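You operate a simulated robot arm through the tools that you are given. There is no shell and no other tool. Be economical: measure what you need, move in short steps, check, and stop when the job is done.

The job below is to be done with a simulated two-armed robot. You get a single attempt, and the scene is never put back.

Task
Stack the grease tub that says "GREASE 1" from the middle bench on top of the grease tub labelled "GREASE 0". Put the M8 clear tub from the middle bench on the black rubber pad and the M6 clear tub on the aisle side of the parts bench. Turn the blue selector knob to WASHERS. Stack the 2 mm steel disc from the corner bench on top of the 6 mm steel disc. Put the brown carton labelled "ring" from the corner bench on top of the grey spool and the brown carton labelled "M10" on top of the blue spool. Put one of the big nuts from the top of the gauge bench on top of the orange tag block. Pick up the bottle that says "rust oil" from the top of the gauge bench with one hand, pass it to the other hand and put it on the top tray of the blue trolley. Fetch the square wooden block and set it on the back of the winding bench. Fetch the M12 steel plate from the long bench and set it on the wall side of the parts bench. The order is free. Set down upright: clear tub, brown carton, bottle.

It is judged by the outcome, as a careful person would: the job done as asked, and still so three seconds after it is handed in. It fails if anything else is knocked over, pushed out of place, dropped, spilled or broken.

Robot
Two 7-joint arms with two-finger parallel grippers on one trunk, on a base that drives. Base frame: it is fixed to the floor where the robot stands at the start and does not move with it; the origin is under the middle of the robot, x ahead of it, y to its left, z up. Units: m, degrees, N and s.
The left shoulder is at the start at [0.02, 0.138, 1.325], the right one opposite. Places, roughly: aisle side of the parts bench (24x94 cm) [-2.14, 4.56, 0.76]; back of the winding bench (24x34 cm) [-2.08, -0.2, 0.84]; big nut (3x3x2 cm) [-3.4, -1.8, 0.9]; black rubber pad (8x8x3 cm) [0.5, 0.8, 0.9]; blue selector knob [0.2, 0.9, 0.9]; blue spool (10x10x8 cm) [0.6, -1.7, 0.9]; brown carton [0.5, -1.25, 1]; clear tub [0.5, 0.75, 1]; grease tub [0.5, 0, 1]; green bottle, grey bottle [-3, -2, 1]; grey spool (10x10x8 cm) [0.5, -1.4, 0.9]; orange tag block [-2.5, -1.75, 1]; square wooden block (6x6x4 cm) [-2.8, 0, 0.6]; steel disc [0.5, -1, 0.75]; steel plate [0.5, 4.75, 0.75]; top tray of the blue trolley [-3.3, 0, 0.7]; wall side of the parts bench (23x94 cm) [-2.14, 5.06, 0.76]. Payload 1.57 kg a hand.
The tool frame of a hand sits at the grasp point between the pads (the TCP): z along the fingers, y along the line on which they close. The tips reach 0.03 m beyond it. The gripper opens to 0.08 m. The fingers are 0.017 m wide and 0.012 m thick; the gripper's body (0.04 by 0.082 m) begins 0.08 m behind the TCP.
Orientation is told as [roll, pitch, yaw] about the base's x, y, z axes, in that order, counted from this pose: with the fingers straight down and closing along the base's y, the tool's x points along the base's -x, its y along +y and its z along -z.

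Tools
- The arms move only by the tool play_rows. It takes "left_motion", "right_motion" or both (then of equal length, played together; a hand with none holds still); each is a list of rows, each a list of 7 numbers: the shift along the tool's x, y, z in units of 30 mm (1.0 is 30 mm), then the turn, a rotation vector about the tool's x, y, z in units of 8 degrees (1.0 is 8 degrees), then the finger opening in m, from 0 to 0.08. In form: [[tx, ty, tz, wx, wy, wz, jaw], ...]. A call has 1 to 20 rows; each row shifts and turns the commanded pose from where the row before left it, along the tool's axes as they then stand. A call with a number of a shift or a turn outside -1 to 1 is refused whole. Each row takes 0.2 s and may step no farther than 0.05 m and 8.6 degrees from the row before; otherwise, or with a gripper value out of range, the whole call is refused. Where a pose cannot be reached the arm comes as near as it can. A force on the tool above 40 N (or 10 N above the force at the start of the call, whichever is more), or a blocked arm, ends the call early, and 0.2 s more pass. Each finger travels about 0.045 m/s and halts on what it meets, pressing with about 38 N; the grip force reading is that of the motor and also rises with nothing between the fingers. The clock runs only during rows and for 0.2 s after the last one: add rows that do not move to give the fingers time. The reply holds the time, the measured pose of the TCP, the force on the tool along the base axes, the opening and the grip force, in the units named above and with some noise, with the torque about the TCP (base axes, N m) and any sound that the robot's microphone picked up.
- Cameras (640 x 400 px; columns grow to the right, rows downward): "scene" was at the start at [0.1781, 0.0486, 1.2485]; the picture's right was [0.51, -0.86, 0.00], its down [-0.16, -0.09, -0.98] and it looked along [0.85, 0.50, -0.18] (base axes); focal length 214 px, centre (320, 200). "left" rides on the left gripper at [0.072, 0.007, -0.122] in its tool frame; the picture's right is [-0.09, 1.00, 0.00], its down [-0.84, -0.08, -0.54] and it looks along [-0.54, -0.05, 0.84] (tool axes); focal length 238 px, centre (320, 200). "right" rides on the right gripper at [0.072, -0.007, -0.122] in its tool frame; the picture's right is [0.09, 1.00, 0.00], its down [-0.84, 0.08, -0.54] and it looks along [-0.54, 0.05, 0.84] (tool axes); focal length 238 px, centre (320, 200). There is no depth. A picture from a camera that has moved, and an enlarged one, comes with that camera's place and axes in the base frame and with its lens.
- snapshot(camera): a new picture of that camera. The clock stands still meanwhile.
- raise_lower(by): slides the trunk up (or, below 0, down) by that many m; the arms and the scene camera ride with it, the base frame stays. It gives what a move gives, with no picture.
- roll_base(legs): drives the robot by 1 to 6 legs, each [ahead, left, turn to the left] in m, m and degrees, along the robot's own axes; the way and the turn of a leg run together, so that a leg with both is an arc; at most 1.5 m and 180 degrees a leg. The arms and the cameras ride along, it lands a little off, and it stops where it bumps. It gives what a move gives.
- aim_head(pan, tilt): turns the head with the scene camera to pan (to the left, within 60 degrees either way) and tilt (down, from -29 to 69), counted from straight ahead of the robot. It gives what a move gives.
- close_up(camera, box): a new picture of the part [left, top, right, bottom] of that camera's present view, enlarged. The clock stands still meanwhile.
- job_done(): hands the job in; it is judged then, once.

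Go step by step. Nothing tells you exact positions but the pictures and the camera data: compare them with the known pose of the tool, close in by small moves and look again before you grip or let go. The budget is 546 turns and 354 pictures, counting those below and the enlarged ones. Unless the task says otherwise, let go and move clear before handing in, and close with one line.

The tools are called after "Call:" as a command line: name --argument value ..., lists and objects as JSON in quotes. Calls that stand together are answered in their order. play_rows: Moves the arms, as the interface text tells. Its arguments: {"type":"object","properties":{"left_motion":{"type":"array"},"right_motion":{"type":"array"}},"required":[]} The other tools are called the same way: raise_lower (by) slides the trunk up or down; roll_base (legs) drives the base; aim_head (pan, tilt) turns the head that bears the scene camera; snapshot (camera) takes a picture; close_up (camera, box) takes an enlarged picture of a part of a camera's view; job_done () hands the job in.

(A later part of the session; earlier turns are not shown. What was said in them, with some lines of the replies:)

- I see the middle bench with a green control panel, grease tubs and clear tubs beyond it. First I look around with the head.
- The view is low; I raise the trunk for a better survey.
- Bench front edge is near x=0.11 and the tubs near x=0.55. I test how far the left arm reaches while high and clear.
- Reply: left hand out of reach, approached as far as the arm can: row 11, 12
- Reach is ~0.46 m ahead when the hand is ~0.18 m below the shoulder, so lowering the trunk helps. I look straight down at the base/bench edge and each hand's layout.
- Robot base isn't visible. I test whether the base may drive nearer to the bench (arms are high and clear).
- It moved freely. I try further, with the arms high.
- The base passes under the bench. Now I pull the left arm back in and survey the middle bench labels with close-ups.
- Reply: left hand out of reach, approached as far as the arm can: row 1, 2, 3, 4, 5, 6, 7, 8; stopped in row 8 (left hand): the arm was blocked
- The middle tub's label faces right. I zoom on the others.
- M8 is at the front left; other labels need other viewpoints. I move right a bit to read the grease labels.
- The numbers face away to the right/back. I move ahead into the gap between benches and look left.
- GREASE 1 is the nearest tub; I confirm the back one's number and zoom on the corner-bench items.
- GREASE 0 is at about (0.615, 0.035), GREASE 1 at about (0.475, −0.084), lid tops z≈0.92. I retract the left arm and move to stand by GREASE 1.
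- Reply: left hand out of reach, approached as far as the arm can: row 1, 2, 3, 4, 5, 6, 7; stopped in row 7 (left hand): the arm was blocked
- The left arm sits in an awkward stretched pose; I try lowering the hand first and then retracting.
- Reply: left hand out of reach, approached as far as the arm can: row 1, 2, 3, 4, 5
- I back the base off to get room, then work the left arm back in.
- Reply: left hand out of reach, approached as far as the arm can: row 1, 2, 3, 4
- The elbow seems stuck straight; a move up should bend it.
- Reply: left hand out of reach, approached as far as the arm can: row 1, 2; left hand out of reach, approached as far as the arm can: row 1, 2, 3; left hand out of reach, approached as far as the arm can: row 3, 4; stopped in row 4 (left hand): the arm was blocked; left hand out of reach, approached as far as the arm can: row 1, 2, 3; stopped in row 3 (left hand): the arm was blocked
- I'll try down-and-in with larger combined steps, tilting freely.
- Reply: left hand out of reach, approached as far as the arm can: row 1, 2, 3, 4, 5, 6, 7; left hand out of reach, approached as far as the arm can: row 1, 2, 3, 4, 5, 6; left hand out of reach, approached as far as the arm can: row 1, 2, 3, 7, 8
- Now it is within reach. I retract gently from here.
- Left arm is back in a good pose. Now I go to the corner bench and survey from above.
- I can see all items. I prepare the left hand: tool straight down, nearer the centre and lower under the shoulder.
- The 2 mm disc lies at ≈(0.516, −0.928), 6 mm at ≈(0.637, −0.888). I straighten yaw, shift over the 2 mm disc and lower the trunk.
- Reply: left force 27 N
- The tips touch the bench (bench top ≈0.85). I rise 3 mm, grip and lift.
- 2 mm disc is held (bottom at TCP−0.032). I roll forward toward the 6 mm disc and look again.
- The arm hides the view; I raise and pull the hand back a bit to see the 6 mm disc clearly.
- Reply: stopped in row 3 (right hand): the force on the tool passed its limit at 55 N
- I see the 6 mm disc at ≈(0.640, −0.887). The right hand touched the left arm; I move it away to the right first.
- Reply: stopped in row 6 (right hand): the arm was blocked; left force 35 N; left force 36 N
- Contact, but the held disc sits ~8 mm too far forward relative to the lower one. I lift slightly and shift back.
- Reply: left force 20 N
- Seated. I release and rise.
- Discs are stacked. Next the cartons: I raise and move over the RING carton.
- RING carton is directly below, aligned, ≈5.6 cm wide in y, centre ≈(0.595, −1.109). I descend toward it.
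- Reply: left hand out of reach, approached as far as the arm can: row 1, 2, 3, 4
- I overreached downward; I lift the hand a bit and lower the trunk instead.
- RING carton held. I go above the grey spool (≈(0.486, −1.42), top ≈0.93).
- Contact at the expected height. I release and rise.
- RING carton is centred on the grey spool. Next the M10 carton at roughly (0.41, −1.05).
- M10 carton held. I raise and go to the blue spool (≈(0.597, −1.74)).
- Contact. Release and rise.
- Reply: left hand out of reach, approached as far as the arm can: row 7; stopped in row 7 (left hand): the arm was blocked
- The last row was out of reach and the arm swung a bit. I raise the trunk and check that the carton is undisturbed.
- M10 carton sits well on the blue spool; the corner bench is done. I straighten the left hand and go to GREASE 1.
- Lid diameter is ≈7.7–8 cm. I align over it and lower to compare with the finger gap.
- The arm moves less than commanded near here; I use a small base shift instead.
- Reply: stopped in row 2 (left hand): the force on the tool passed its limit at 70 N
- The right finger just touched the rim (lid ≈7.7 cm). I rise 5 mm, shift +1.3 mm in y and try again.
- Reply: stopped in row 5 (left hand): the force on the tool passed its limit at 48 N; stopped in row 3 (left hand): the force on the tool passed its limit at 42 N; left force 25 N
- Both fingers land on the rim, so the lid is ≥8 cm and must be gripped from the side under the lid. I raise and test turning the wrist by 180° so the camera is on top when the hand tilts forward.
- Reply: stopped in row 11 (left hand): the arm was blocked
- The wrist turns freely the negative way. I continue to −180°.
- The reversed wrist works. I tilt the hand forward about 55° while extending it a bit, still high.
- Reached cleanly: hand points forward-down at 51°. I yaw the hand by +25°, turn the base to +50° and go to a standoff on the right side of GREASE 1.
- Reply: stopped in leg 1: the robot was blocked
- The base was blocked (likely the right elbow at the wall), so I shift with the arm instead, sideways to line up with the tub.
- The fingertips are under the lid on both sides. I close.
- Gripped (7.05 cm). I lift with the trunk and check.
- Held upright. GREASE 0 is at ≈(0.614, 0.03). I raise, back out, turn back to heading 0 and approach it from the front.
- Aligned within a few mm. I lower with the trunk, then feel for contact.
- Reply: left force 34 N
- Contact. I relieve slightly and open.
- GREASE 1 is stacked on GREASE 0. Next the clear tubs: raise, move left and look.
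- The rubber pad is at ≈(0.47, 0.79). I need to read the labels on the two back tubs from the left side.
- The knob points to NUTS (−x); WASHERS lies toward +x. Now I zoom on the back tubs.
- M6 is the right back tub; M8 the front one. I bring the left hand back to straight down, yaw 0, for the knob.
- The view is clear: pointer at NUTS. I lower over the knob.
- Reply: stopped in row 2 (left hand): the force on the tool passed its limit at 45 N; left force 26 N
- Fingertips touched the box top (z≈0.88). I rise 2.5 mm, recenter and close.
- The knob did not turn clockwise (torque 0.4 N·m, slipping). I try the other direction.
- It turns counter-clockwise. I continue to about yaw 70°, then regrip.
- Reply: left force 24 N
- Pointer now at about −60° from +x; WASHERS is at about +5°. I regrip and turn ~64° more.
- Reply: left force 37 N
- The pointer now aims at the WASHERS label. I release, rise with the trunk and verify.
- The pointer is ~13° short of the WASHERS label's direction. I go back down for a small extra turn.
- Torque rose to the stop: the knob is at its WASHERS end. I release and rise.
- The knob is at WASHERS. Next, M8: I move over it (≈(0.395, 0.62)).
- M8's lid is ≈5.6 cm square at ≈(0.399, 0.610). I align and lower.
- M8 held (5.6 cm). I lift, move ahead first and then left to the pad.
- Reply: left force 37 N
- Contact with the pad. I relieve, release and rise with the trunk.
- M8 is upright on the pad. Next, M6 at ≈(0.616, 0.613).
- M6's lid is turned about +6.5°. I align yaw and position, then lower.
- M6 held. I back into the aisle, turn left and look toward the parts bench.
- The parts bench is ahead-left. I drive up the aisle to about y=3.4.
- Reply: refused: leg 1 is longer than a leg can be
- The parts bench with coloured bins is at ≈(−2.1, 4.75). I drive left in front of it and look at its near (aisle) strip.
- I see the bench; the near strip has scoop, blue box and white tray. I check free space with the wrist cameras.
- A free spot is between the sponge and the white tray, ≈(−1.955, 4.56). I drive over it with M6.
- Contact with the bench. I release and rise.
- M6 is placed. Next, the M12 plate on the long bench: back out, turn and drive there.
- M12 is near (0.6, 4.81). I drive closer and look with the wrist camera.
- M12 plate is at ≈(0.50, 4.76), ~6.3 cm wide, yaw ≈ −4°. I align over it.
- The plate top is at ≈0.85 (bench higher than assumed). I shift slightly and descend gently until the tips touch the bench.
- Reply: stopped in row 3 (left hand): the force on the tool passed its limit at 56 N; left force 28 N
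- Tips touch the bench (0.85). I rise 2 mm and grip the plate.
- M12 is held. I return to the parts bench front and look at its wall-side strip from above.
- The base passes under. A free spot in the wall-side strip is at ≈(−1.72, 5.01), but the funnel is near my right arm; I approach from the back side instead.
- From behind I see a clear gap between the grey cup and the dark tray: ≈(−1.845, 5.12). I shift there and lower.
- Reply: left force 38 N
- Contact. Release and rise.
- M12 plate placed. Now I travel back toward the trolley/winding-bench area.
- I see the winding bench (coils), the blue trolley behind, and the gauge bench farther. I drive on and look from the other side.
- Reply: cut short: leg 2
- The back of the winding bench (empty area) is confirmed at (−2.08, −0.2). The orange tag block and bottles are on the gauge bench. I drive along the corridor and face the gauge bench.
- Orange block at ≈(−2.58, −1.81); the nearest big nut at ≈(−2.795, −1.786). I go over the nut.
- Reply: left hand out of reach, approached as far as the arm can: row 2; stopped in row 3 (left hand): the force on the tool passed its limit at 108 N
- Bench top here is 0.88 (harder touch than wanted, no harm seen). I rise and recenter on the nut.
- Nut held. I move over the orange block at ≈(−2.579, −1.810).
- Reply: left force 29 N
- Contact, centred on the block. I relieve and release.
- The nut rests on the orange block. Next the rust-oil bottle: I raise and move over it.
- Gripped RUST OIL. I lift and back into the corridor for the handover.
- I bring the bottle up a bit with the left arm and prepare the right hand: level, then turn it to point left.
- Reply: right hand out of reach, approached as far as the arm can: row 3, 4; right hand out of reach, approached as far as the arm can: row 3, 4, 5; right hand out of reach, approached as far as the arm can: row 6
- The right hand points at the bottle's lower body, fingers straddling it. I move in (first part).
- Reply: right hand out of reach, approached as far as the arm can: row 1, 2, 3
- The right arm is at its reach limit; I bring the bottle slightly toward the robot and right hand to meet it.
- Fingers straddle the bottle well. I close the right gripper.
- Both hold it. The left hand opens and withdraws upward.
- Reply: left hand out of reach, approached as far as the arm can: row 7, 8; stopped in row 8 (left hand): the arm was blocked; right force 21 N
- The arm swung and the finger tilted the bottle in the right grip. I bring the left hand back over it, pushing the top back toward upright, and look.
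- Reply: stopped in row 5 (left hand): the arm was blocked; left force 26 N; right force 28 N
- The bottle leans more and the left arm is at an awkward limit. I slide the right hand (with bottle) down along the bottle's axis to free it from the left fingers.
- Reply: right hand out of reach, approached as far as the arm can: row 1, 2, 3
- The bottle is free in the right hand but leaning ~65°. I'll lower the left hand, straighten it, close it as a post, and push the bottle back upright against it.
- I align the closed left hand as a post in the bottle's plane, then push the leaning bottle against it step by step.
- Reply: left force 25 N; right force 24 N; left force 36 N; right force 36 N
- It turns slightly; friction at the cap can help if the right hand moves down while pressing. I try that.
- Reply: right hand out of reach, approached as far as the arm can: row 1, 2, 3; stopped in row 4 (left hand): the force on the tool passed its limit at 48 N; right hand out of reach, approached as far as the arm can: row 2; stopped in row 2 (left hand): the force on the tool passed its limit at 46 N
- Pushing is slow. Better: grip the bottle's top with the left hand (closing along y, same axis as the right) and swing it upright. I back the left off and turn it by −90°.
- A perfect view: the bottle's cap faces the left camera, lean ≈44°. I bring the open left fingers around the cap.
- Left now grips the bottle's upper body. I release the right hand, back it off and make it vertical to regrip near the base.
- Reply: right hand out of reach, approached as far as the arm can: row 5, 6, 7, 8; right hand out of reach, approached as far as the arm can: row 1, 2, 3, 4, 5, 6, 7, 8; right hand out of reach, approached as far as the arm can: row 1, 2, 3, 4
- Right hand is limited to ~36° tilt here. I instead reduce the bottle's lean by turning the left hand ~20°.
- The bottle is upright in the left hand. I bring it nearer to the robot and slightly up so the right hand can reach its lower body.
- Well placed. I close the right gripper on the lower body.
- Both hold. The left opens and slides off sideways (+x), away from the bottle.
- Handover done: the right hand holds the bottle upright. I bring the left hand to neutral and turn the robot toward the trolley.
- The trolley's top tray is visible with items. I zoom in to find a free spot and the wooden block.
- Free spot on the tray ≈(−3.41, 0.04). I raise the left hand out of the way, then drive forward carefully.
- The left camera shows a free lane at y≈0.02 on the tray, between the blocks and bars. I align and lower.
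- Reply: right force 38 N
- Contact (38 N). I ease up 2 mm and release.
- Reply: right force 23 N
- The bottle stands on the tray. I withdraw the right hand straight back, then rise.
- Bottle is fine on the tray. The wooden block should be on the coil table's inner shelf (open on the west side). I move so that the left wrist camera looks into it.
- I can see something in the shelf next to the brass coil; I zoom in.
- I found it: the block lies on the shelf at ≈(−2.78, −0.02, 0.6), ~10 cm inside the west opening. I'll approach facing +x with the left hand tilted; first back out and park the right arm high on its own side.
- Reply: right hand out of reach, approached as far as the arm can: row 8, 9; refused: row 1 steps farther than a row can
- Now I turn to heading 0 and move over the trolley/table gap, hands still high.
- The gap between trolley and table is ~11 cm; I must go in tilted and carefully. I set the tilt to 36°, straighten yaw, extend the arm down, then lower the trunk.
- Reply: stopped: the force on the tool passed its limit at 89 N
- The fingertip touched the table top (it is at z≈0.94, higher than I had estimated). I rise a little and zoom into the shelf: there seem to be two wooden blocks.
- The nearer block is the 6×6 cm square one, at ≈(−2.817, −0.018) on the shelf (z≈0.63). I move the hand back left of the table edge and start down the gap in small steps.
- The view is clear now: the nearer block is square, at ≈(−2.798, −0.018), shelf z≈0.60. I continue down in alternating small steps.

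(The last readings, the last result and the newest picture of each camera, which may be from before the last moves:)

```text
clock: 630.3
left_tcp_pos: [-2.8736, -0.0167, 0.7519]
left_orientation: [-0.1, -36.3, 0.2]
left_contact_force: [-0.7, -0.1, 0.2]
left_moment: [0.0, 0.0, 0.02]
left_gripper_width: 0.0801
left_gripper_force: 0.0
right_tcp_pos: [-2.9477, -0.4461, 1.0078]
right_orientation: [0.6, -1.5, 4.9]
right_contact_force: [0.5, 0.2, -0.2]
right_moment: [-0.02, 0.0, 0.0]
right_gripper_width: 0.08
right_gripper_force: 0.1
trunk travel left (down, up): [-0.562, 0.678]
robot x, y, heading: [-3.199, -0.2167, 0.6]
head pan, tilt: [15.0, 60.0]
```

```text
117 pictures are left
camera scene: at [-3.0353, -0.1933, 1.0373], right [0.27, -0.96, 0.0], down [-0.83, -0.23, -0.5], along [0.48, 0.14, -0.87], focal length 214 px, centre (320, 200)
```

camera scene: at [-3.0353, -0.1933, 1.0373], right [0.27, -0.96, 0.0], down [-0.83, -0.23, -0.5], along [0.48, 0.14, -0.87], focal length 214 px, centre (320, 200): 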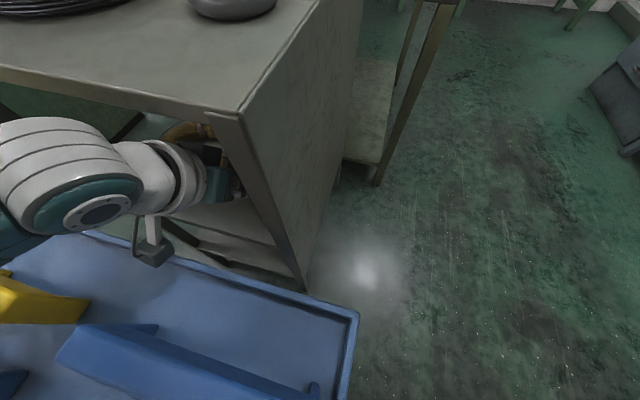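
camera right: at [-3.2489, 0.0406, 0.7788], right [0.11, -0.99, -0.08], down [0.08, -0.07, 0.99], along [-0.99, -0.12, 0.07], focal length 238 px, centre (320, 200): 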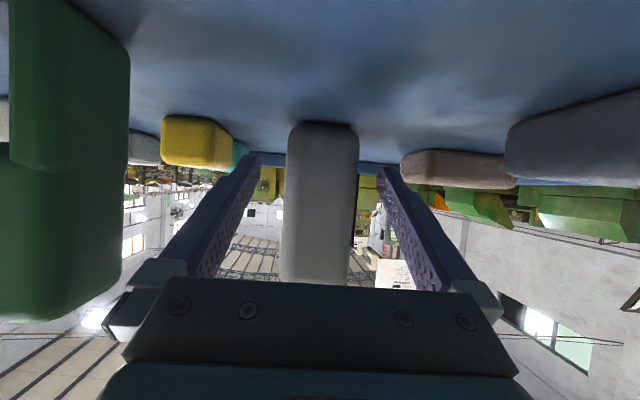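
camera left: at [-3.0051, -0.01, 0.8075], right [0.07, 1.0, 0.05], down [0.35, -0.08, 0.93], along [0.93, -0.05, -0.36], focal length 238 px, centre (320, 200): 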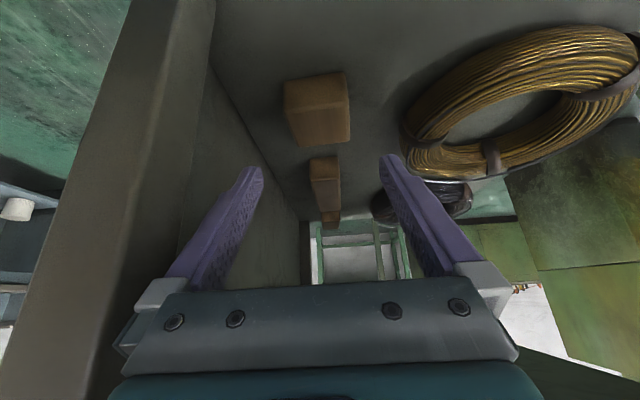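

Call:
play_rows --left_motion '[[0, 0, 0.667, 0, 0, 0, 0.08], [0, 0, 0.667, 0, 0, 0, 0.08], [0.15, 0, 0.717, 0, 0, 0, 0.08], [0.15, 0, 0.717, 0, 0, 0, 0.08], [0, 0, 0, 0, 0, 0, 0.08]]'

Call:
snapshot --camera "left"

Call:
snapshot --camera "scene"

```text
clock: 631.5
left_tcp_pos: [-2.8304, -0.0179, 0.6809]
left_orientation: [-0.2, -36.3, 0.1]
left_contact_force: [0.3, 0.1, 0.3]
left_moment: [-0.02, -0.01, -0.01]
left_gripper_width: 0.0799
left_gripper_force: 0.1
right_tcp_pos: [-2.9489, -0.4451, 1.0058]
right_orientation: [0.8, -1.6, 4.9]
right_contact_force: [-0.5, 0.3, 0.0]
right_moment: [0.0, 0.0, -0.02]
right_gripper_width: 0.0803
right_gripper_force: 0.0
trunk travel left (down, up): [-0.562, 0.678]
robot x, y, heading: [-3.1946, -0.2138, 1.0]
head pan, tilt: [15.0, 60.0]
```

```text
116 pictures are left
camera left: at [-2.9623, -0.0109, 0.7357], right [0.07, 1.0, 0.05], down [0.35, -0.08, 0.93], along [0.93, -0.05, -0.36], focal length 238 px, centre (320, 200)
```

left: 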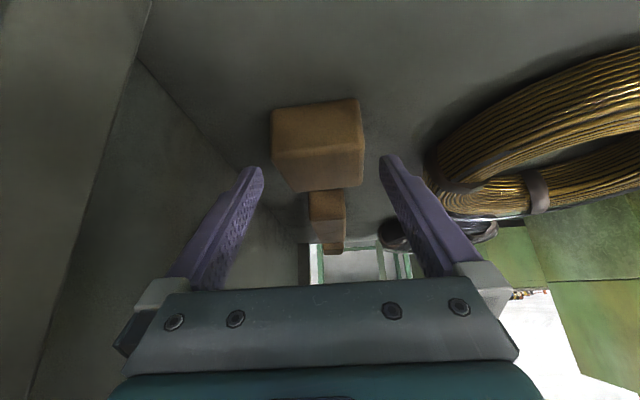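

```text
115 pictures are left
camera scene: at [-3.0354, -0.1932, 1.0373], right [0.27, -0.96, 0.0], down [-0.83, -0.23, -0.5], along [0.48, 0.14, -0.87], focal length 214 px, centre (320, 200)
```

scene: 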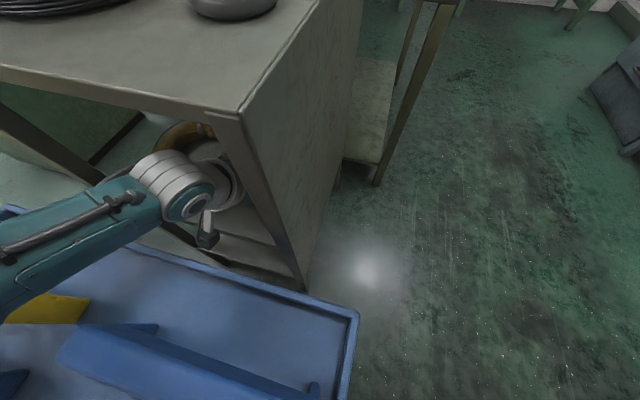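

Call:
play_rows --left_motion '[[0.185, 0, 0.6, 0, 0, 0, 0.08], [0.185, 0, 0.55, 0, 0, 0, 0.08], [0, 0, 0, 0, 0, 0, 0.08]]'

Call:
snapshot --camera "left"

```text
clock: 632.2
left_tcp_pos: [-2.8223, -0.0155, 0.6491]
left_orientation: [0.0, -36.7, 0.0]
left_contact_force: [-24.9, -2.0, 39.0]
left_moment: [1.45, 0.27, 1.01]
left_gripper_width: 0.079
left_gripper_force: 0.0
right_tcp_pos: [-2.9504, -0.4436, 1.0059]
right_orientation: [0.8, -1.4, 5.1]
right_contact_force: [0.7, 0.1, -0.3]
right_moment: [-0.01, -0.02, -0.02]
right_gripper_width: 0.0798
right_gripper_force: 0.1
trunk travel left (down, up): [-0.562, 0.678]
robot x, y, heading: [-3.1971, -0.2146, 0.9]
head pan, tilt: [15.0, 60.0]
stopped in row 3 (left hand): the force on the tool passed its limit at 54 N (the readings are from after the stop); the commanded pose is now the measured one
```

```text
114 pictures are left
camera left: at [-2.9533, -0.01, 0.7026], right [0.08, 1.0, 0.05], down [0.35, -0.08, 0.94], along [0.94, -0.05, -0.35], focal length 238 px, centre (320, 200)
```

left: 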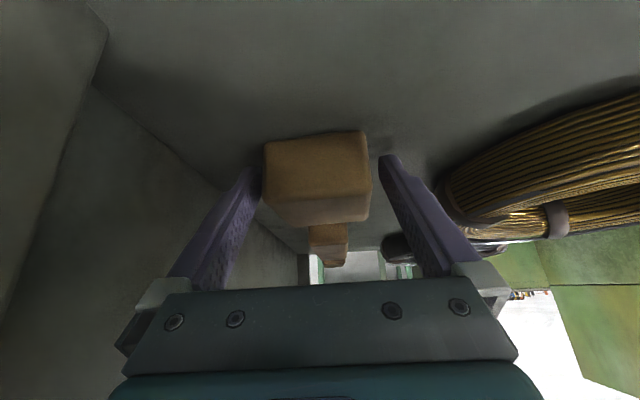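

A fingertip touched the shelf. I ease back 4 mm, centre and grip.

Call:
play_rows --left_motion '[[0, -0.07, -0.15, 0, 0, 0, 0.08], [0, 0, 0, 0, 0, 0, 0.08], [0, 0, 0, 0, 0, 0, 0.06], [0, 0, 0, 0, 0, 0, 0.04], [0, 0, 0, 0, 0, 0, 0.04], [0, 0, 0, 0, 0, 0, 0.04], [0, 0, 0, 0, 0, 0, 0.04]]'

Call:
snapshot --camera "left"

```text
clock: 633.9
left_tcp_pos: [-2.8214, -0.0199, 0.6529]
left_orientation: [-0.3, -36.9, 0.2]
left_contact_force: [0.5, 0.1, -0.1]
left_moment: [0.04, 0.0, 0.02]
left_gripper_width: 0.0592
left_gripper_force: 38.1
right_tcp_pos: [-2.9478, -0.445, 1.0068]
right_orientation: [0.6, -1.6, 5.0]
right_contact_force: [-0.4, -0.3, 0.5]
right_moment: [-0.04, -0.04, -0.01]
right_gripper_width: 0.08
right_gripper_force: 0.0
trunk travel left (down, up): [-0.562, 0.678]
robot x, y, heading: [-3.1953, -0.2107, 0.6]
head pan, tilt: [15.0, 60.0]
```

```text
113 pictures are left
camera left: at [-2.952, -0.0138, 0.7056], right [0.07, 1.0, 0.05], down [0.34, -0.07, 0.94], along [0.94, -0.05, -0.35], focal length 238 px, centre (320, 200)
```

left: 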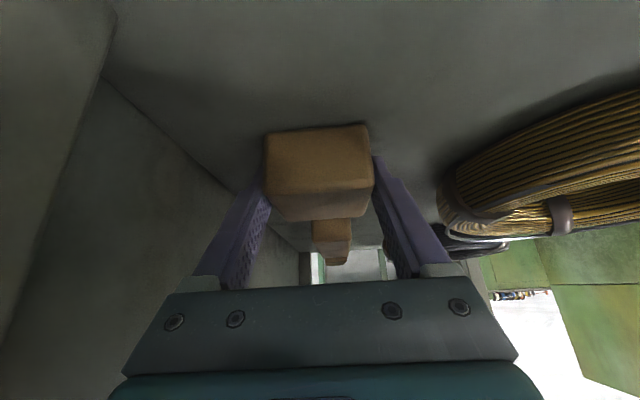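

Gripped (5.9 cm). I retreat along the same path.

Call:
play_rows --left_motion '[[-0.22, 0, -0.6, 0, 0, 0, 0.04], [-0.22, 0, -0.6, 0, 0, 0, 0.04], [-0.15, 0, -0.717, 0, 0, 0, 0.04], [-0.15, 0, -0.717, 0, 0, 0, 0.04], [0, 0, -0.667, 0, 0, 0, 0.04], [0, 0, -0.667, 0, 0, 0, 0.04], [0, 0, 0, 0, 0, 0, 0.04]]'

Call:
snapshot --camera "left"

Call:
snapshot --camera "scene"

```text
clock: 635.5
left_tcp_pos: [-2.8741, -0.02, 0.7594]
left_orientation: [-0.2, -36.9, 0.1]
left_contact_force: [0.4, 0.4, -0.1]
left_moment: [-0.03, 0.04, 0.03]
left_gripper_width: 0.0596
left_gripper_force: 38.4
right_tcp_pos: [-2.9481, -0.4442, 1.0064]
right_orientation: [0.7, -1.6, 5.0]
right_contact_force: [0.0, 0.0, 0.0]
right_moment: [0.0, 0.02, -0.01]
right_gripper_width: 0.0799
right_gripper_force: 0.0
trunk travel left (down, up): [-0.562, 0.678]
robot x, y, heading: [-3.1967, -0.2119, 0.7]
head pan, tilt: [15.0, 60.0]
```

```text
112 pictures are left
camera left: at [-3.0057, -0.0129, 0.8135], right [0.07, 1.0, 0.05], down [0.34, -0.07, 0.94], along [0.94, -0.05, -0.35], focal length 238 px, centre (320, 200)
```

left: 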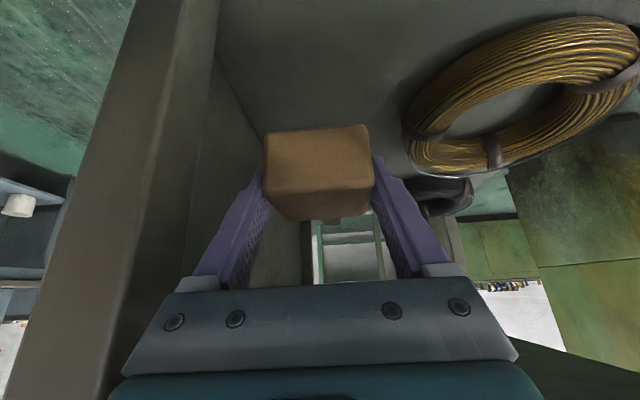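

```text
111 pictures are left
camera scene: at [-3.0358, -0.1932, 1.0373], right [0.27, -0.96, 0.0], down [-0.83, -0.23, -0.5], along [0.48, 0.14, -0.87], focal length 214 px, centre (320, 200)
```

scene: 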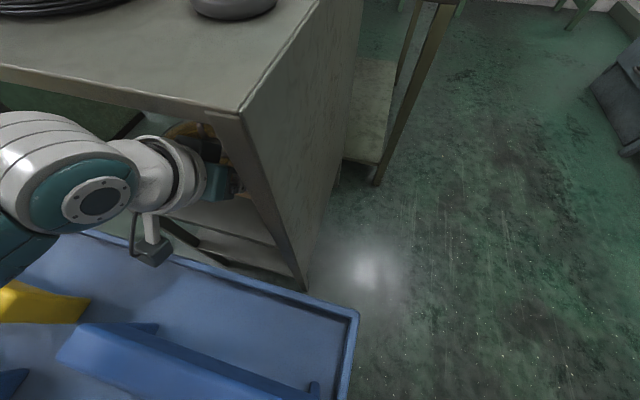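

Call:
raise_lower --by 0.035

Call:
play_rows --left_motion '[[0.4, 0, -0.29, 0, 0, 0, 0.04], [0.36, 0, -0.26, 0, 0, 0, 0.04]]'

Call:
raise_lower --by 0.035

Call:
play_rows --left_motion '[[0.5, 0, -0.36, 0, 0, 0, 0.04], [0.5, 0, -0.36, 0, 0, 0, 0.04]]'

Call:
raise_lower --by 0.03

Call:
play_rows --left_motion '[[0.5, 0, -0.36, 0, 0, 0, 0.04], [0.5, 0, -0.36, 0, 0, 0, 0.04], [0.5, 0, -0.36, 0, 0, 0, 0.04], [0.4, 0, -0.29, 0, 0, 0, 0.04]]'

Call:
snapshot --camera "scene"

Call:
snapshot --camera "left"

```text
clock: 636.2
left_tcp_pos: [-2.8755, -0.0216, 0.796]
left_orientation: [-0.3, -36.7, 0.0]
left_contact_force: [-6.9, -0.5, -1.5]
left_moment: [0.09, -0.86, 0.05]
left_gripper_width: 0.0597
left_gripper_force: 38.3
right_tcp_pos: [-2.9503, -0.4444, 1.0413]
right_orientation: [0.7, -1.5, 5.1]
right_contact_force: [-0.3, -0.3, -0.7]
right_moment: [0.01, 0.0, -0.03]
right_gripper_width: 0.0803
right_gripper_force: 0.2
trunk travel left (down, up): [-0.597, 0.643]
robot x, y, heading: [-3.1968, -0.2132, 0.7]
head pan, tilt: [15.0, 60.0]
```

```text
clock: 636.8
left_tcp_pos: [-2.9014, -0.0194, 0.7953]
left_orientation: [-0.2, -36.9, 0.0]
left_contact_force: [0.9, 0.6, -0.9]
left_moment: [0.04, -0.01, 0.01]
left_gripper_width: 0.0595
left_gripper_force: 37.8
right_tcp_pos: [-2.9494, -0.4441, 1.0423]
right_orientation: [0.7, -1.6, 5.0]
right_contact_force: [0.3, -0.5, -0.5]
right_moment: [-0.02, 0.05, 0.0]
right_gripper_width: 0.08
right_gripper_force: 0.1
trunk travel left (down, up): [-0.597, 0.643]
robot x, y, heading: [-3.1966, -0.2176, 0.9]
head pan, tilt: [15.0, 60.0]
```

```text
clock: 637.6
left_tcp_pos: [-2.9108, -0.0207, 0.8241]
left_orientation: [-0.3, -35.9, 0.0]
left_contact_force: [-18.0, 1.4, -28.7]
left_moment: [0.37, -2.24, -0.3]
left_gripper_width: 0.0595
left_gripper_force: 37.8
right_tcp_pos: [-2.9523, -0.4463, 1.0747]
right_orientation: [0.8, -1.3, 5.1]
right_contact_force: [0.8, -0.6, -0.6]
right_moment: [0.0, 0.03, -0.01]
right_gripper_width: 0.0802
right_gripper_force: 0.1
trunk travel left (down, up): [-0.632, 0.608]
robot x, y, heading: [-3.1945, -0.2113, 0.8]
head pan, tilt: [15.0, 60.0]
```

```text
clock: 638.2
left_tcp_pos: [-2.9377, -0.0194, 0.8306]
left_orientation: [-0.3, -37.2, 0.1]
left_contact_force: [1.3, 0.0, -1.6]
left_moment: [0.02, 0.0, 0.0]
left_gripper_width: 0.0595
left_gripper_force: 38.4
right_tcp_pos: [-2.947, -0.4441, 1.0758]
right_orientation: [0.7, -1.6, 5.0]
right_contact_force: [0.0, 0.6, 0.4]
right_moment: [0.02, -0.03, -0.01]
right_gripper_width: 0.08
right_gripper_force: 0.1
trunk travel left (down, up): [-0.632, 0.608]
robot x, y, heading: [-3.2018, -0.2146, 0.9]
head pan, tilt: [15.0, 60.0]
```

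```text
clock: 639.0
left_tcp_pos: [-2.9398, -0.0198, 0.8588]
left_orientation: [-0.3, -36.9, 0.0]
left_contact_force: [-0.7, 0.0, -0.2]
left_moment: [0.0, 0.01, -0.01]
left_gripper_width: 0.0594
left_gripper_force: 37.4
right_tcp_pos: [-2.948, -0.4455, 1.1062]
right_orientation: [0.6, -1.7, 5.1]
right_contact_force: [-1.0, -0.1, 1.2]
right_moment: [-0.03, -0.01, 0.03]
right_gripper_width: 0.0799
right_gripper_force: 0.0
trunk travel left (down, up): [-0.662, 0.578]
robot x, y, heading: [-3.1973, -0.212, 0.6]
head pan, tilt: [15.0, 60.0]
```

```text
clock: 640.0
left_tcp_pos: [-3.0099, -0.0206, 0.8594]
left_orientation: [-0.3, -36.9, 0.2]
left_contact_force: [-0.3, 0.3, -1.5]
left_moment: [-0.01, 0.05, 0.0]
left_gripper_width: 0.0593
left_gripper_force: 38.0
right_tcp_pos: [-2.948, -0.4443, 1.1057]
right_orientation: [0.7, -1.7, 5.0]
right_contact_force: [0.6, 0.2, 0.1]
right_moment: [0.04, -0.01, 0.02]
right_gripper_width: 0.0798
right_gripper_force: 0.1
trunk travel left (down, up): [-0.662, 0.578]
robot x, y, heading: [-3.199, -0.2142, 0.3]
head pan, tilt: [15.0, 60.0]
```

```text
110 pictures are left
camera scene: at [-3.0359, -0.1932, 1.1373], right [0.27, -0.96, 0.0], down [-0.83, -0.23, -0.5], along [0.48, 0.14, -0.87], focal length 214 px, centre (320, 200)
```

scene: 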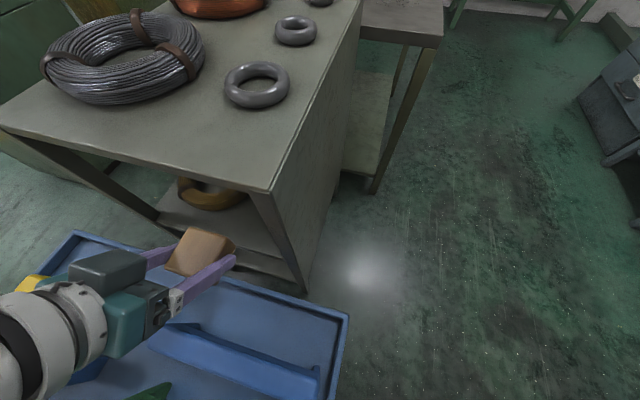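

```text
109 pictures are left
camera left: at [-3.1418, -0.0133, 0.9115], right [0.07, 1.0, 0.05], down [0.34, -0.07, 0.94], along [0.94, -0.05, -0.35], focal length 238 px, centre (320, 200)
```

left: 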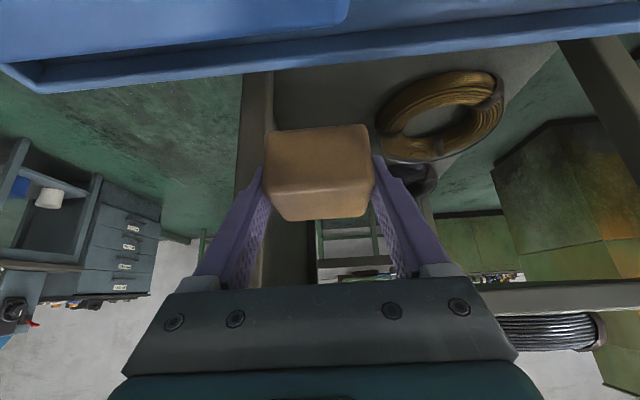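

The block is out and held. I raise, leave to the corridor and go to the winding bench.

Call:
raise_lower --by 0.35

Call:
roll_base --legs '[[0, -0.55, 0], [1.3, 0, 0], [0, 0, 90]]'

Call:
aim_head --pan 10 --tilt 50

Call:
snapshot --camera "scene"

Call:
snapshot --camera "left"

```text
clock: 643.4
left_tcp_pos: [-3.0102, -0.0201, 1.2072]
left_orientation: [-0.4, -36.9, 0.1]
left_contact_force: [-0.4, -1.0, -1.3]
left_moment: [-0.02, -0.03, 0.03]
left_gripper_width: 0.0592
left_gripper_force: 37.8
right_tcp_pos: [-2.949, -0.4441, 1.4553]
right_orientation: [0.7, -1.6, 5.0]
right_contact_force: [0.8, -0.2, -0.1]
right_moment: [0.03, 0.05, -0.04]
right_gripper_width: 0.0802
right_gripper_force: 0.1
trunk travel left (down, up): [-1.012, 0.228]
robot x, y, heading: [-3.1994, -0.2135, 0.7]
head pan, tilt: [15.0, 60.0]
```

```text
clock: 656.7
left_tcp_pos: [-2.0664, -0.5716, 1.2089]
left_orientation: [-0.3, -36.9, 91.4]
left_contact_force: [0.3, -0.3, -1.0]
left_moment: [-0.01, 0.0, -0.03]
left_gripper_width: 0.0593
left_gripper_force: 37.9
right_tcp_pos: [-1.6431, -0.4998, 1.4559]
right_orientation: [0.8, -1.5, 96.4]
right_contact_force: [-0.3, 0.2, -0.7]
right_moment: [-0.03, -0.02, -0.03]
right_gripper_width: 0.0801
right_gripper_force: 0.1
trunk travel left (down, up): [-1.012, 0.228]
robot x, y, heading: [-1.8709, -0.7542, 92.1]
head pan, tilt: [15.0, 60.0]
```

```text
clock: 657.4
left_tcp_pos: [-2.0664, -0.5726, 1.2086]
left_orientation: [-0.2, -37.0, 91.4]
left_contact_force: [-0.9, 0.5, -1.1]
left_moment: [-0.02, 0.01, -0.03]
left_gripper_width: 0.0594
left_gripper_force: 38.2
right_tcp_pos: [-1.6426, -0.4998, 1.456]
right_orientation: [0.6, -1.6, 96.3]
right_contact_force: [0.7, -1.0, 0.3]
right_moment: [-0.02, -0.03, -0.03]
right_gripper_width: 0.0797
right_gripper_force: 0.1
trunk travel left (down, up): [-1.012, 0.228]
robot x, y, heading: [-1.8698, -0.7516, 92.2]
head pan, tilt: [10.0, 50.0]
```

```text
108 pictures are left
camera scene: at [-1.8902, -0.5787, 1.4998], right [0.98, 0.21, 0.0], down [0.16, -0.75, -0.64], along [-0.13, 0.63, -0.77], focal length 214 px, centre (320, 200)
```

scene: 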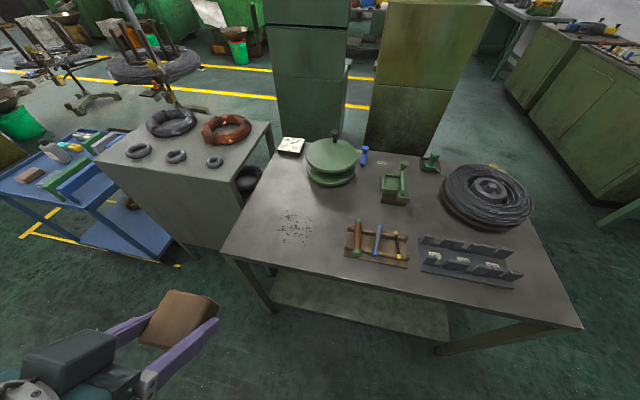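

```text
107 pictures are left
camera left: at [-2.0715, -0.7021, 1.2615], right [-1.0, 0.05, 0.05], down [0.07, 0.35, 0.94], along [0.03, 0.94, -0.35], focal length 238 px, centre (320, 200)
```

left: 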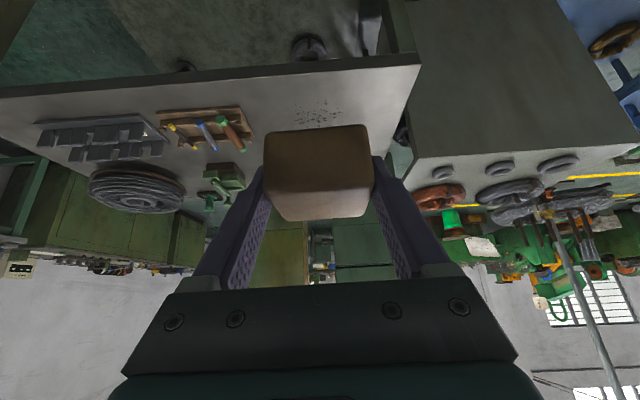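

I check the bottle on the trolley in this view.

Call:
close_up --camera "scene" --box '[0, 110, 140, 220]'

Call:
close_up --camera "scene" --box '[220, 130, 420, 270]'

```text
3.64 times, centred on (70, 165) of scene
camera zoom: at [-1.8902, -0.5787, 1.4998], right [0.98, 0.21, 0.0], down [0.16, -0.75, -0.64], along [-0.13, 0.63, -0.77], focal length 780 px, centre (1229, 327)
```

zoom: 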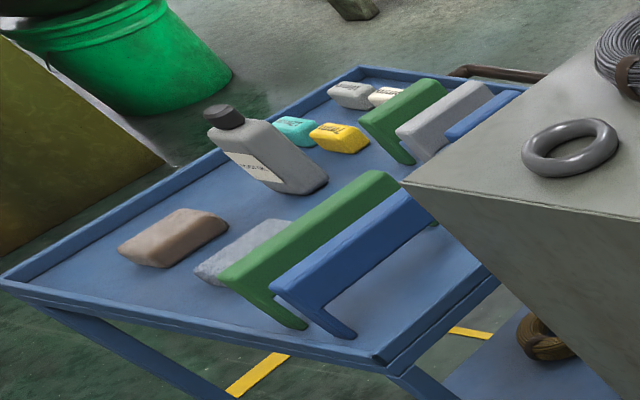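

```text
2.86 times, centred on (320, 200) of scene
camera zoom: at [-1.8902, -0.5787, 1.4998], right [0.98, 0.21, 0.0], down [0.16, -0.75, -0.64], along [-0.13, 0.63, -0.77], focal length 613 px, centre (320, 200)
```

zoom: 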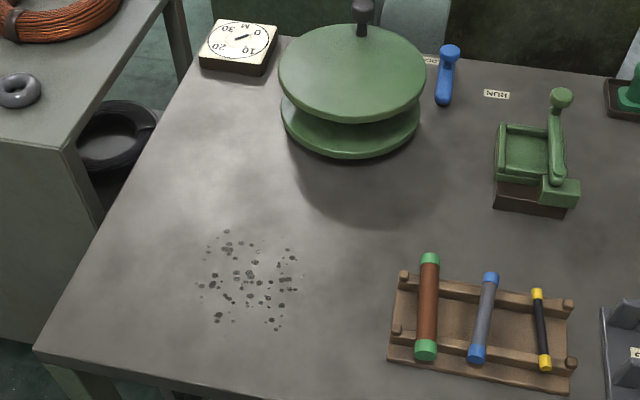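

The bottle stands upright (the lean is only wide-angle distortion, like the other verticals). I drive over the back of the winding bench with the block.

Call:
roll_base --legs '[[0.385, 0.04, 0]]'

Call:
raise_lower --by -0.24

Call:
snapshot --camera "left"

Call:
aim_head --pan 30 --tilt 60

Call:
snapshot --camera "scene"

```text
clock: 659.9
left_tcp_pos: [-2.119, -0.1893, 1.2077]
left_orientation: [-0.3, -36.9, 91.2]
left_contact_force: [-0.3, 0.4, -1.5]
left_moment: [0.01, 0.0, 0.02]
left_gripper_width: 0.0596
left_gripper_force: 37.7
right_tcp_pos: [-1.6953, -0.1195, 1.4566]
right_orientation: [0.7, -1.6, 96.1]
right_contact_force: [-0.6, -0.2, 0.3]
right_moment: [0.01, 0.0, 0.03]
right_gripper_width: 0.08
right_gripper_force: 0.0
trunk travel left (down, up): [-1.012, 0.228]
robot x, y, heading: [-1.9203, -0.373, 91.6]
head pan, tilt: [10.0, 50.0]
```

```text
clock: 662.4
left_tcp_pos: [-2.1185, -0.1887, 0.9686]
left_orientation: [-0.4, -36.9, 91.1]
left_contact_force: [-0.6, -0.1, -1.3]
left_moment: [-0.01, 0.0, 0.0]
left_gripper_width: 0.0591
left_gripper_force: 38.0
right_tcp_pos: [-1.6953, -0.1187, 1.2161]
right_orientation: [0.7, -1.6, 96.1]
right_contact_force: [0.2, 0.2, -0.6]
right_moment: [0.0, -0.03, 0.0]
right_gripper_width: 0.08
right_gripper_force: 0.2
trunk travel left (down, up): [-0.772, 0.468]
robot x, y, heading: [-1.9237, -0.3754, 91.9]
head pan, tilt: [10.0, 50.0]
```

```text
104 pictures are left
camera left: at [-2.1241, -0.3198, 1.0215], right [-1.0, 0.06, 0.05], down [0.07, 0.35, 0.94], along [0.04, 0.94, -0.35], focal length 238 px, centre (320, 200)
```

left: 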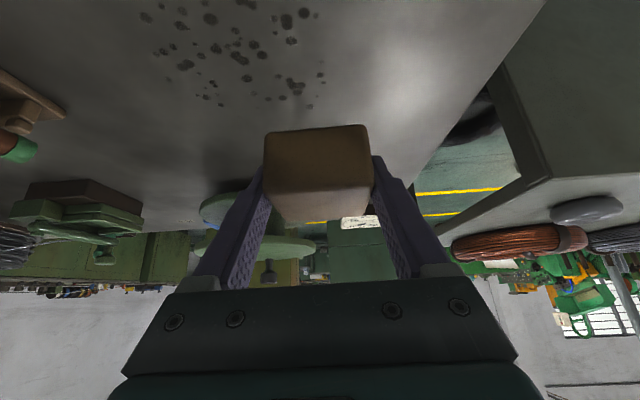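

```text
clock: 663.2
left_tcp_pos: [-2.1184, -0.188, 0.9677]
left_orientation: [-0.3, -36.8, 91.2]
left_contact_force: [-0.7, -0.9, -1.3]
left_moment: [0.0, 0.02, -0.02]
left_gripper_width: 0.0593
left_gripper_force: 38.4
right_tcp_pos: [-1.6946, -0.1182, 1.2168]
right_orientation: [0.7, -1.5, 96.1]
right_contact_force: [-0.2, -1.7, -0.4]
right_moment: [-0.03, -0.02, 0.01]
right_gripper_width: 0.0802
right_gripper_force: 0.0
trunk travel left (down, up): [-0.772, 0.468]
robot x, y, heading: [-1.9182, -0.3694, 91.7]
head pan, tilt: [30.0, 60.0]
```

```text
103 pictures are left
camera scene: at [-1.9616, -0.2158, 1.2473], right [0.85, 0.53, 0.0], down [0.46, -0.74, -0.5], along [-0.26, 0.43, -0.87], focal length 214 px, centre (320, 200)
```

scene: 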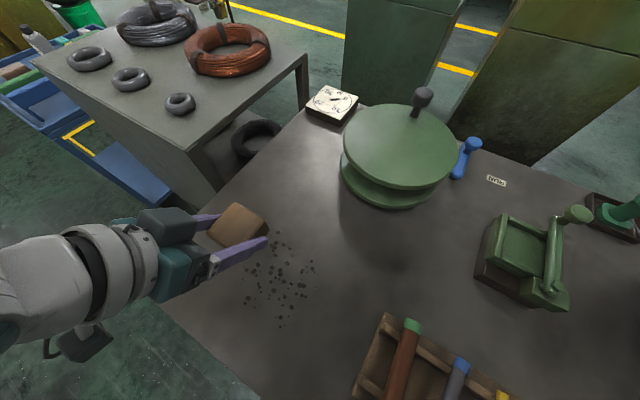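

Call:
raise_lower --by -0.06

Call:
play_rows --left_motion '[[0.117, 0, 0.162, 0, 0, 0, 0.04], [0.117, 0, 0.162, 0, 0, 0, 0.04], [0, 0, 0, 0, 0, 0, 0.04]]'

Call:
snapshot --camera "left"

```text
clock: 664.2
left_tcp_pos: [-2.118, -0.1884, 0.9084]
left_orientation: [-0.4, -36.9, 91.1]
left_contact_force: [-0.4, 1.0, -1.0]
left_moment: [0.0, 0.01, 0.01]
left_gripper_width: 0.0592
left_gripper_force: 38.0
right_tcp_pos: [-1.6938, -0.1185, 1.1566]
right_orientation: [0.6, -1.6, 96.1]
right_contact_force: [0.0, 0.8, 0.3]
right_moment: [0.01, -0.01, 0.0]
right_gripper_width: 0.0799
right_gripper_force: 0.1
trunk travel left (down, up): [-0.712, 0.528]
robot x, y, heading: [-1.9223, -0.3713, 91.6]
head pan, tilt: [30.0, 60.0]
```

```text
clock: 665.0
left_tcp_pos: [-2.1182, -0.1895, 0.8958]
left_orientation: [-0.3, -36.8, 91.1]
left_contact_force: [-0.3, 0.0, -0.8]
left_moment: [-0.01, 0.0, 0.03]
left_gripper_width: 0.0593
left_gripper_force: 38.5
right_tcp_pos: [-1.6947, -0.1185, 1.1563]
right_orientation: [0.7, -1.6, 96.1]
right_contact_force: [0.4, -0.5, -0.1]
right_moment: [-0.04, 0.0, -0.02]
right_gripper_width: 0.0801
right_gripper_force: 0.1
trunk travel left (down, up): [-0.712, 0.528]
robot x, y, heading: [-1.9214, -0.3703, 91.9]
head pan, tilt: [30.0, 60.0]
```

```text
102 pictures are left
camera left: at [-2.1242, -0.3196, 0.9488], right [-1.0, 0.06, 0.05], down [0.07, 0.35, 0.94], along [0.04, 0.94, -0.35], focal length 238 px, centre (320, 200)
```

left: 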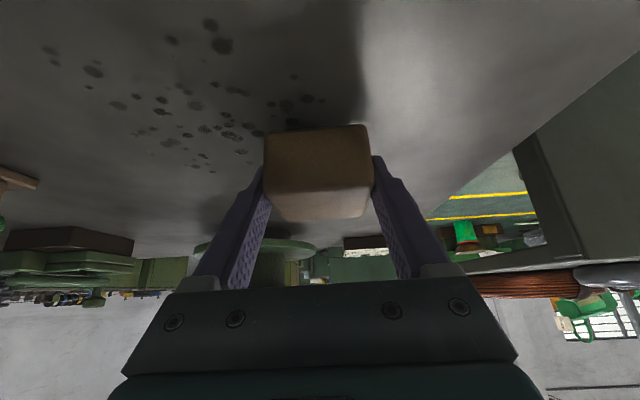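

Call:
play_rows --left_motion '[[0.078, 0, 0.108, 0, 0, 0, 0.04], [0.078, 0, 0.108, 0, 0, 0, 0.04], [0, 0, 0, 0, 0, 0, 0.04]]'

```text
clock: 665.8
left_tcp_pos: [-2.1191, -0.1881, 0.8877]
left_orientation: [-0.3, -36.9, 91.2]
left_contact_force: [-0.5, 0.5, -1.0]
left_moment: [-0.01, -0.02, 0.0]
left_gripper_width: 0.0592
left_gripper_force: 37.9
right_tcp_pos: [-1.6938, -0.12, 1.1562]
right_orientation: [0.7, -1.5, 96.1]
right_contact_force: [0.7, 0.2, 1.3]
right_moment: [0.06, 0.0, 0.03]
right_gripper_width: 0.08
right_gripper_force: 0.1
trunk travel left (down, up): [-0.712, 0.528]
robot x, y, heading: [-1.9227, -0.3724, 91.8]
head pan, tilt: [30.0, 60.0]
```

Call:
play_rows --left_motion '[[0.078, 0, 0.108, 0, 0, 0, 0.04], [0.06, 0, 0.08, 0, 0, 0, 0.04], [0, 0, 0, 0, 0, 0, 0.04]]'

Call:
close_up --camera "left" --box '[230, 90, 410, 230]'

```text
clock: 666.6
left_tcp_pos: [-2.1188, -0.1883, 0.8811]
left_orientation: [-0.3, -37.1, 91.0]
left_contact_force: [3.5, -5.5, 19.7]
left_moment: [-0.38, 0.51, 0.17]
left_gripper_width: 0.0596
left_gripper_force: 37.9
right_tcp_pos: [-1.6952, -0.1194, 1.1563]
right_orientation: [0.8, -1.7, 96.2]
right_contact_force: [0.5, -0.5, 0.5]
right_moment: [0.02, -0.01, -0.05]
right_gripper_width: 0.08
right_gripper_force: 0.0
trunk travel left (down, up): [-0.712, 0.528]
robot x, y, heading: [-1.919, -0.3709, 91.8]
head pan, tilt: [30.0, 60.0]
```

```text
2.86 times, centred on (320, 160) of left
camera zoom: at [-2.1246, -0.3188, 0.9352], right [-1.0, 0.06, 0.05], down [0.07, 0.34, 0.94], along [0.04, 0.94, -0.34], focal length 681 px, centre (320, 314)
```

zoom: 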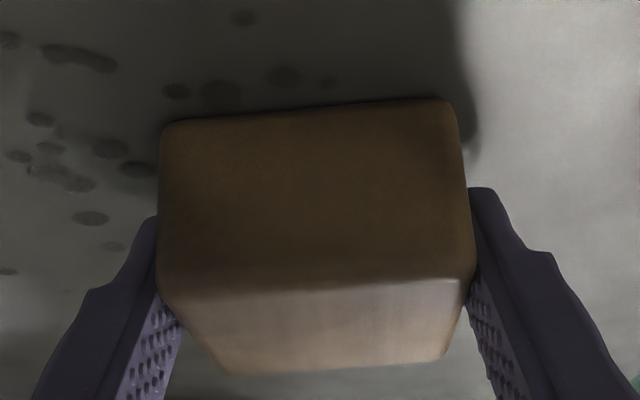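

Contact. I release, then back off along the tool axis and rise.

Call:
play_rows --left_motion '[[0, 0, 0, 0, 0, 0, 0.062], [0, 0, 0, 0, 0, 0, 0.07], [0, 0, 0, 0, 0, 0, 0.08], [0, 0, 0, 0, 0, 0, 0.08], [0, 0, -0.6, 0, 0, 0, 0.08], [0, 0, -0.9, 0, 0, 0, 0.08], [0, 0, -0.9, 0, 0, 0, 0.08]]'

Call:
raise_lower --by 0.25

Call:
snapshot --camera "scene"

```text
clock: 668.2
left_tcp_pos: [-2.1176, -0.2315, 0.9383]
left_orientation: [-0.2, -36.8, 91.1]
left_contact_force: [0.4, 0.3, 0.3]
left_moment: [-0.03, 0.02, 0.0]
left_gripper_width: 0.0802
left_gripper_force: 0.0
right_tcp_pos: [-1.6947, -0.1204, 1.1543]
right_orientation: [0.7, -1.7, 96.1]
right_contact_force: [0.4, -0.5, -0.8]
right_moment: [-0.01, 0.04, 0.02]
right_gripper_width: 0.0802
right_gripper_force: 0.0
trunk travel left (down, up): [-0.712, 0.528]
robot x, y, heading: [-1.9205, -0.3723, 91.8]
head pan, tilt: [30.0, 60.0]
```

```text
clock: 670.8
left_tcp_pos: [-2.1183, -0.2308, 1.1891]
left_orientation: [-0.3, -36.9, 91.2]
left_contact_force: [-0.8, -0.1, -0.3]
left_moment: [-0.01, 0.02, -0.01]
left_gripper_width: 0.0802
left_gripper_force: 0.1
right_tcp_pos: [-1.6945, -0.1197, 1.4058]
right_orientation: [0.7, -1.6, 96.1]
right_contact_force: [0.0, -1.3, 0.1]
right_moment: [-0.01, 0.05, -0.03]
right_gripper_width: 0.0799
right_gripper_force: 0.1
trunk travel left (down, up): [-0.962, 0.278]
robot x, y, heading: [-1.9227, -0.3744, 91.9]
head pan, tilt: [30.0, 60.0]
```

```text
100 pictures are left
camera scene: at [-1.9617, -0.2158, 1.4372], right [0.85, 0.53, 0.0], down [0.46, -0.74, -0.5], along [-0.26, 0.43, -0.87], focal length 214 px, centre (320, 200)
```

scene: 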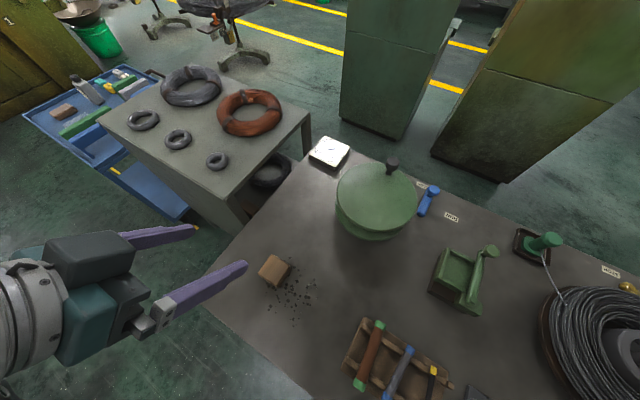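

The block is set on the back of the winding bench. I back clear of the bench and take a final look at the nut on the gauge bench.

Call:
roll_base --legs '[[-0.45, 0, 0], [0, 0, 130]]'

Call:
aim_head --pan 20 --tilt 30

Call:
snapshot --camera "scene"

```text
clock: 678.8
left_tcp_pos: [-1.8961, -1.0668, 1.189]
left_orientation: [-0.3, -36.9, -140.2]
left_contact_force: [0.5, 0.0, -0.2]
left_moment: [0.02, -0.01, -0.02]
left_gripper_width: 0.08
left_gripper_force: 0.1
right_tcp_pos: [-2.247, -0.8067, 1.4064]
right_orientation: [0.7, -1.6, -135.2]
right_contact_force: [0.0, -0.8, 0.2]
right_moment: [0.01, 0.04, 0.01]
right_gripper_width: 0.08
right_gripper_force: 0.0
trunk travel left (down, up): [-0.962, 0.278]
robot x, y, heading: [-1.9084, -0.8263, -139.7]
head pan, tilt: [30.0, 60.0]
```

```text
clock: 679.8
left_tcp_pos: [-1.8961, -1.0663, 1.1886]
left_orientation: [-0.2, -36.9, -140.1]
left_contact_force: [0.9, -0.3, -0.6]
left_moment: [0.01, -0.02, 0.02]
left_gripper_width: 0.0798
left_gripper_force: 0.0
right_tcp_pos: [-2.2473, -0.8073, 1.4057]
right_orientation: [0.8, -1.5, -135.3]
right_contact_force: [0.3, -1.2, 0.1]
right_moment: [0.05, 0.03, 0.0]
right_gripper_width: 0.08
right_gripper_force: 0.0
trunk travel left (down, up): [-0.962, 0.278]
robot x, y, heading: [-1.9082, -0.8247, -139.4]
head pan, tilt: [20.0, 30.0]
```

```text
99 pictures are left
camera scene: at [-2.0295, -0.9678, 1.4793], right [-0.87, 0.49, 0.0], down [0.25, 0.44, -0.87], along [-0.43, -0.75, -0.5], focal length 214 px, centre (320, 200)
```

scene: 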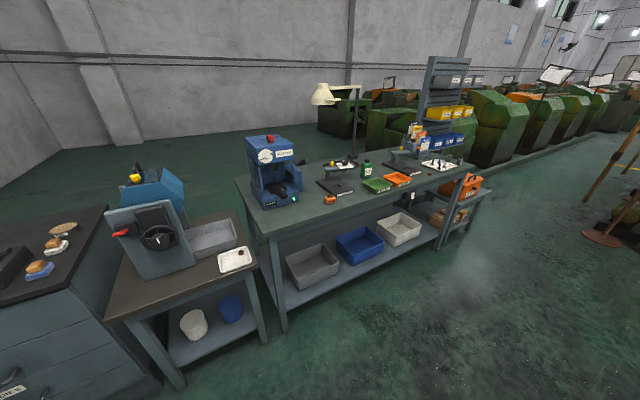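

Call:
close_up --camera "scene" --box '[290, 170, 400, 220]'

```text
5.82 times, centred on (345, 195) of scene
camera zoom: at [-2.0295, -0.9678, 1.4793], right [-0.87, 0.49, 0.0], down [0.25, 0.44, -0.87], along [-0.43, -0.75, -0.5], focal length 1248 px, centre (174, 229)
```

zoom: 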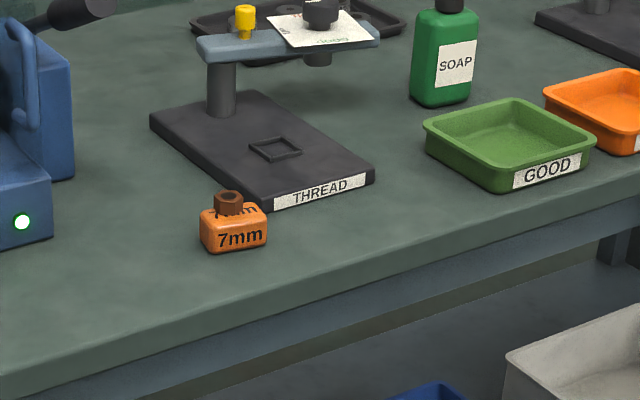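

The nut sits on the orange block, and every placement was checked in pictures once the hand was clear. I hand the job in.

Call:
job_done

```text
The job is handed in.
```

All the listed items were placed as asked, and the job is handed in. During the handover the rust-oil bottle tilted and was re-gripped, and fingertips knocked the gauge bench and a table top hard a few times. I saw nothing fall or move.
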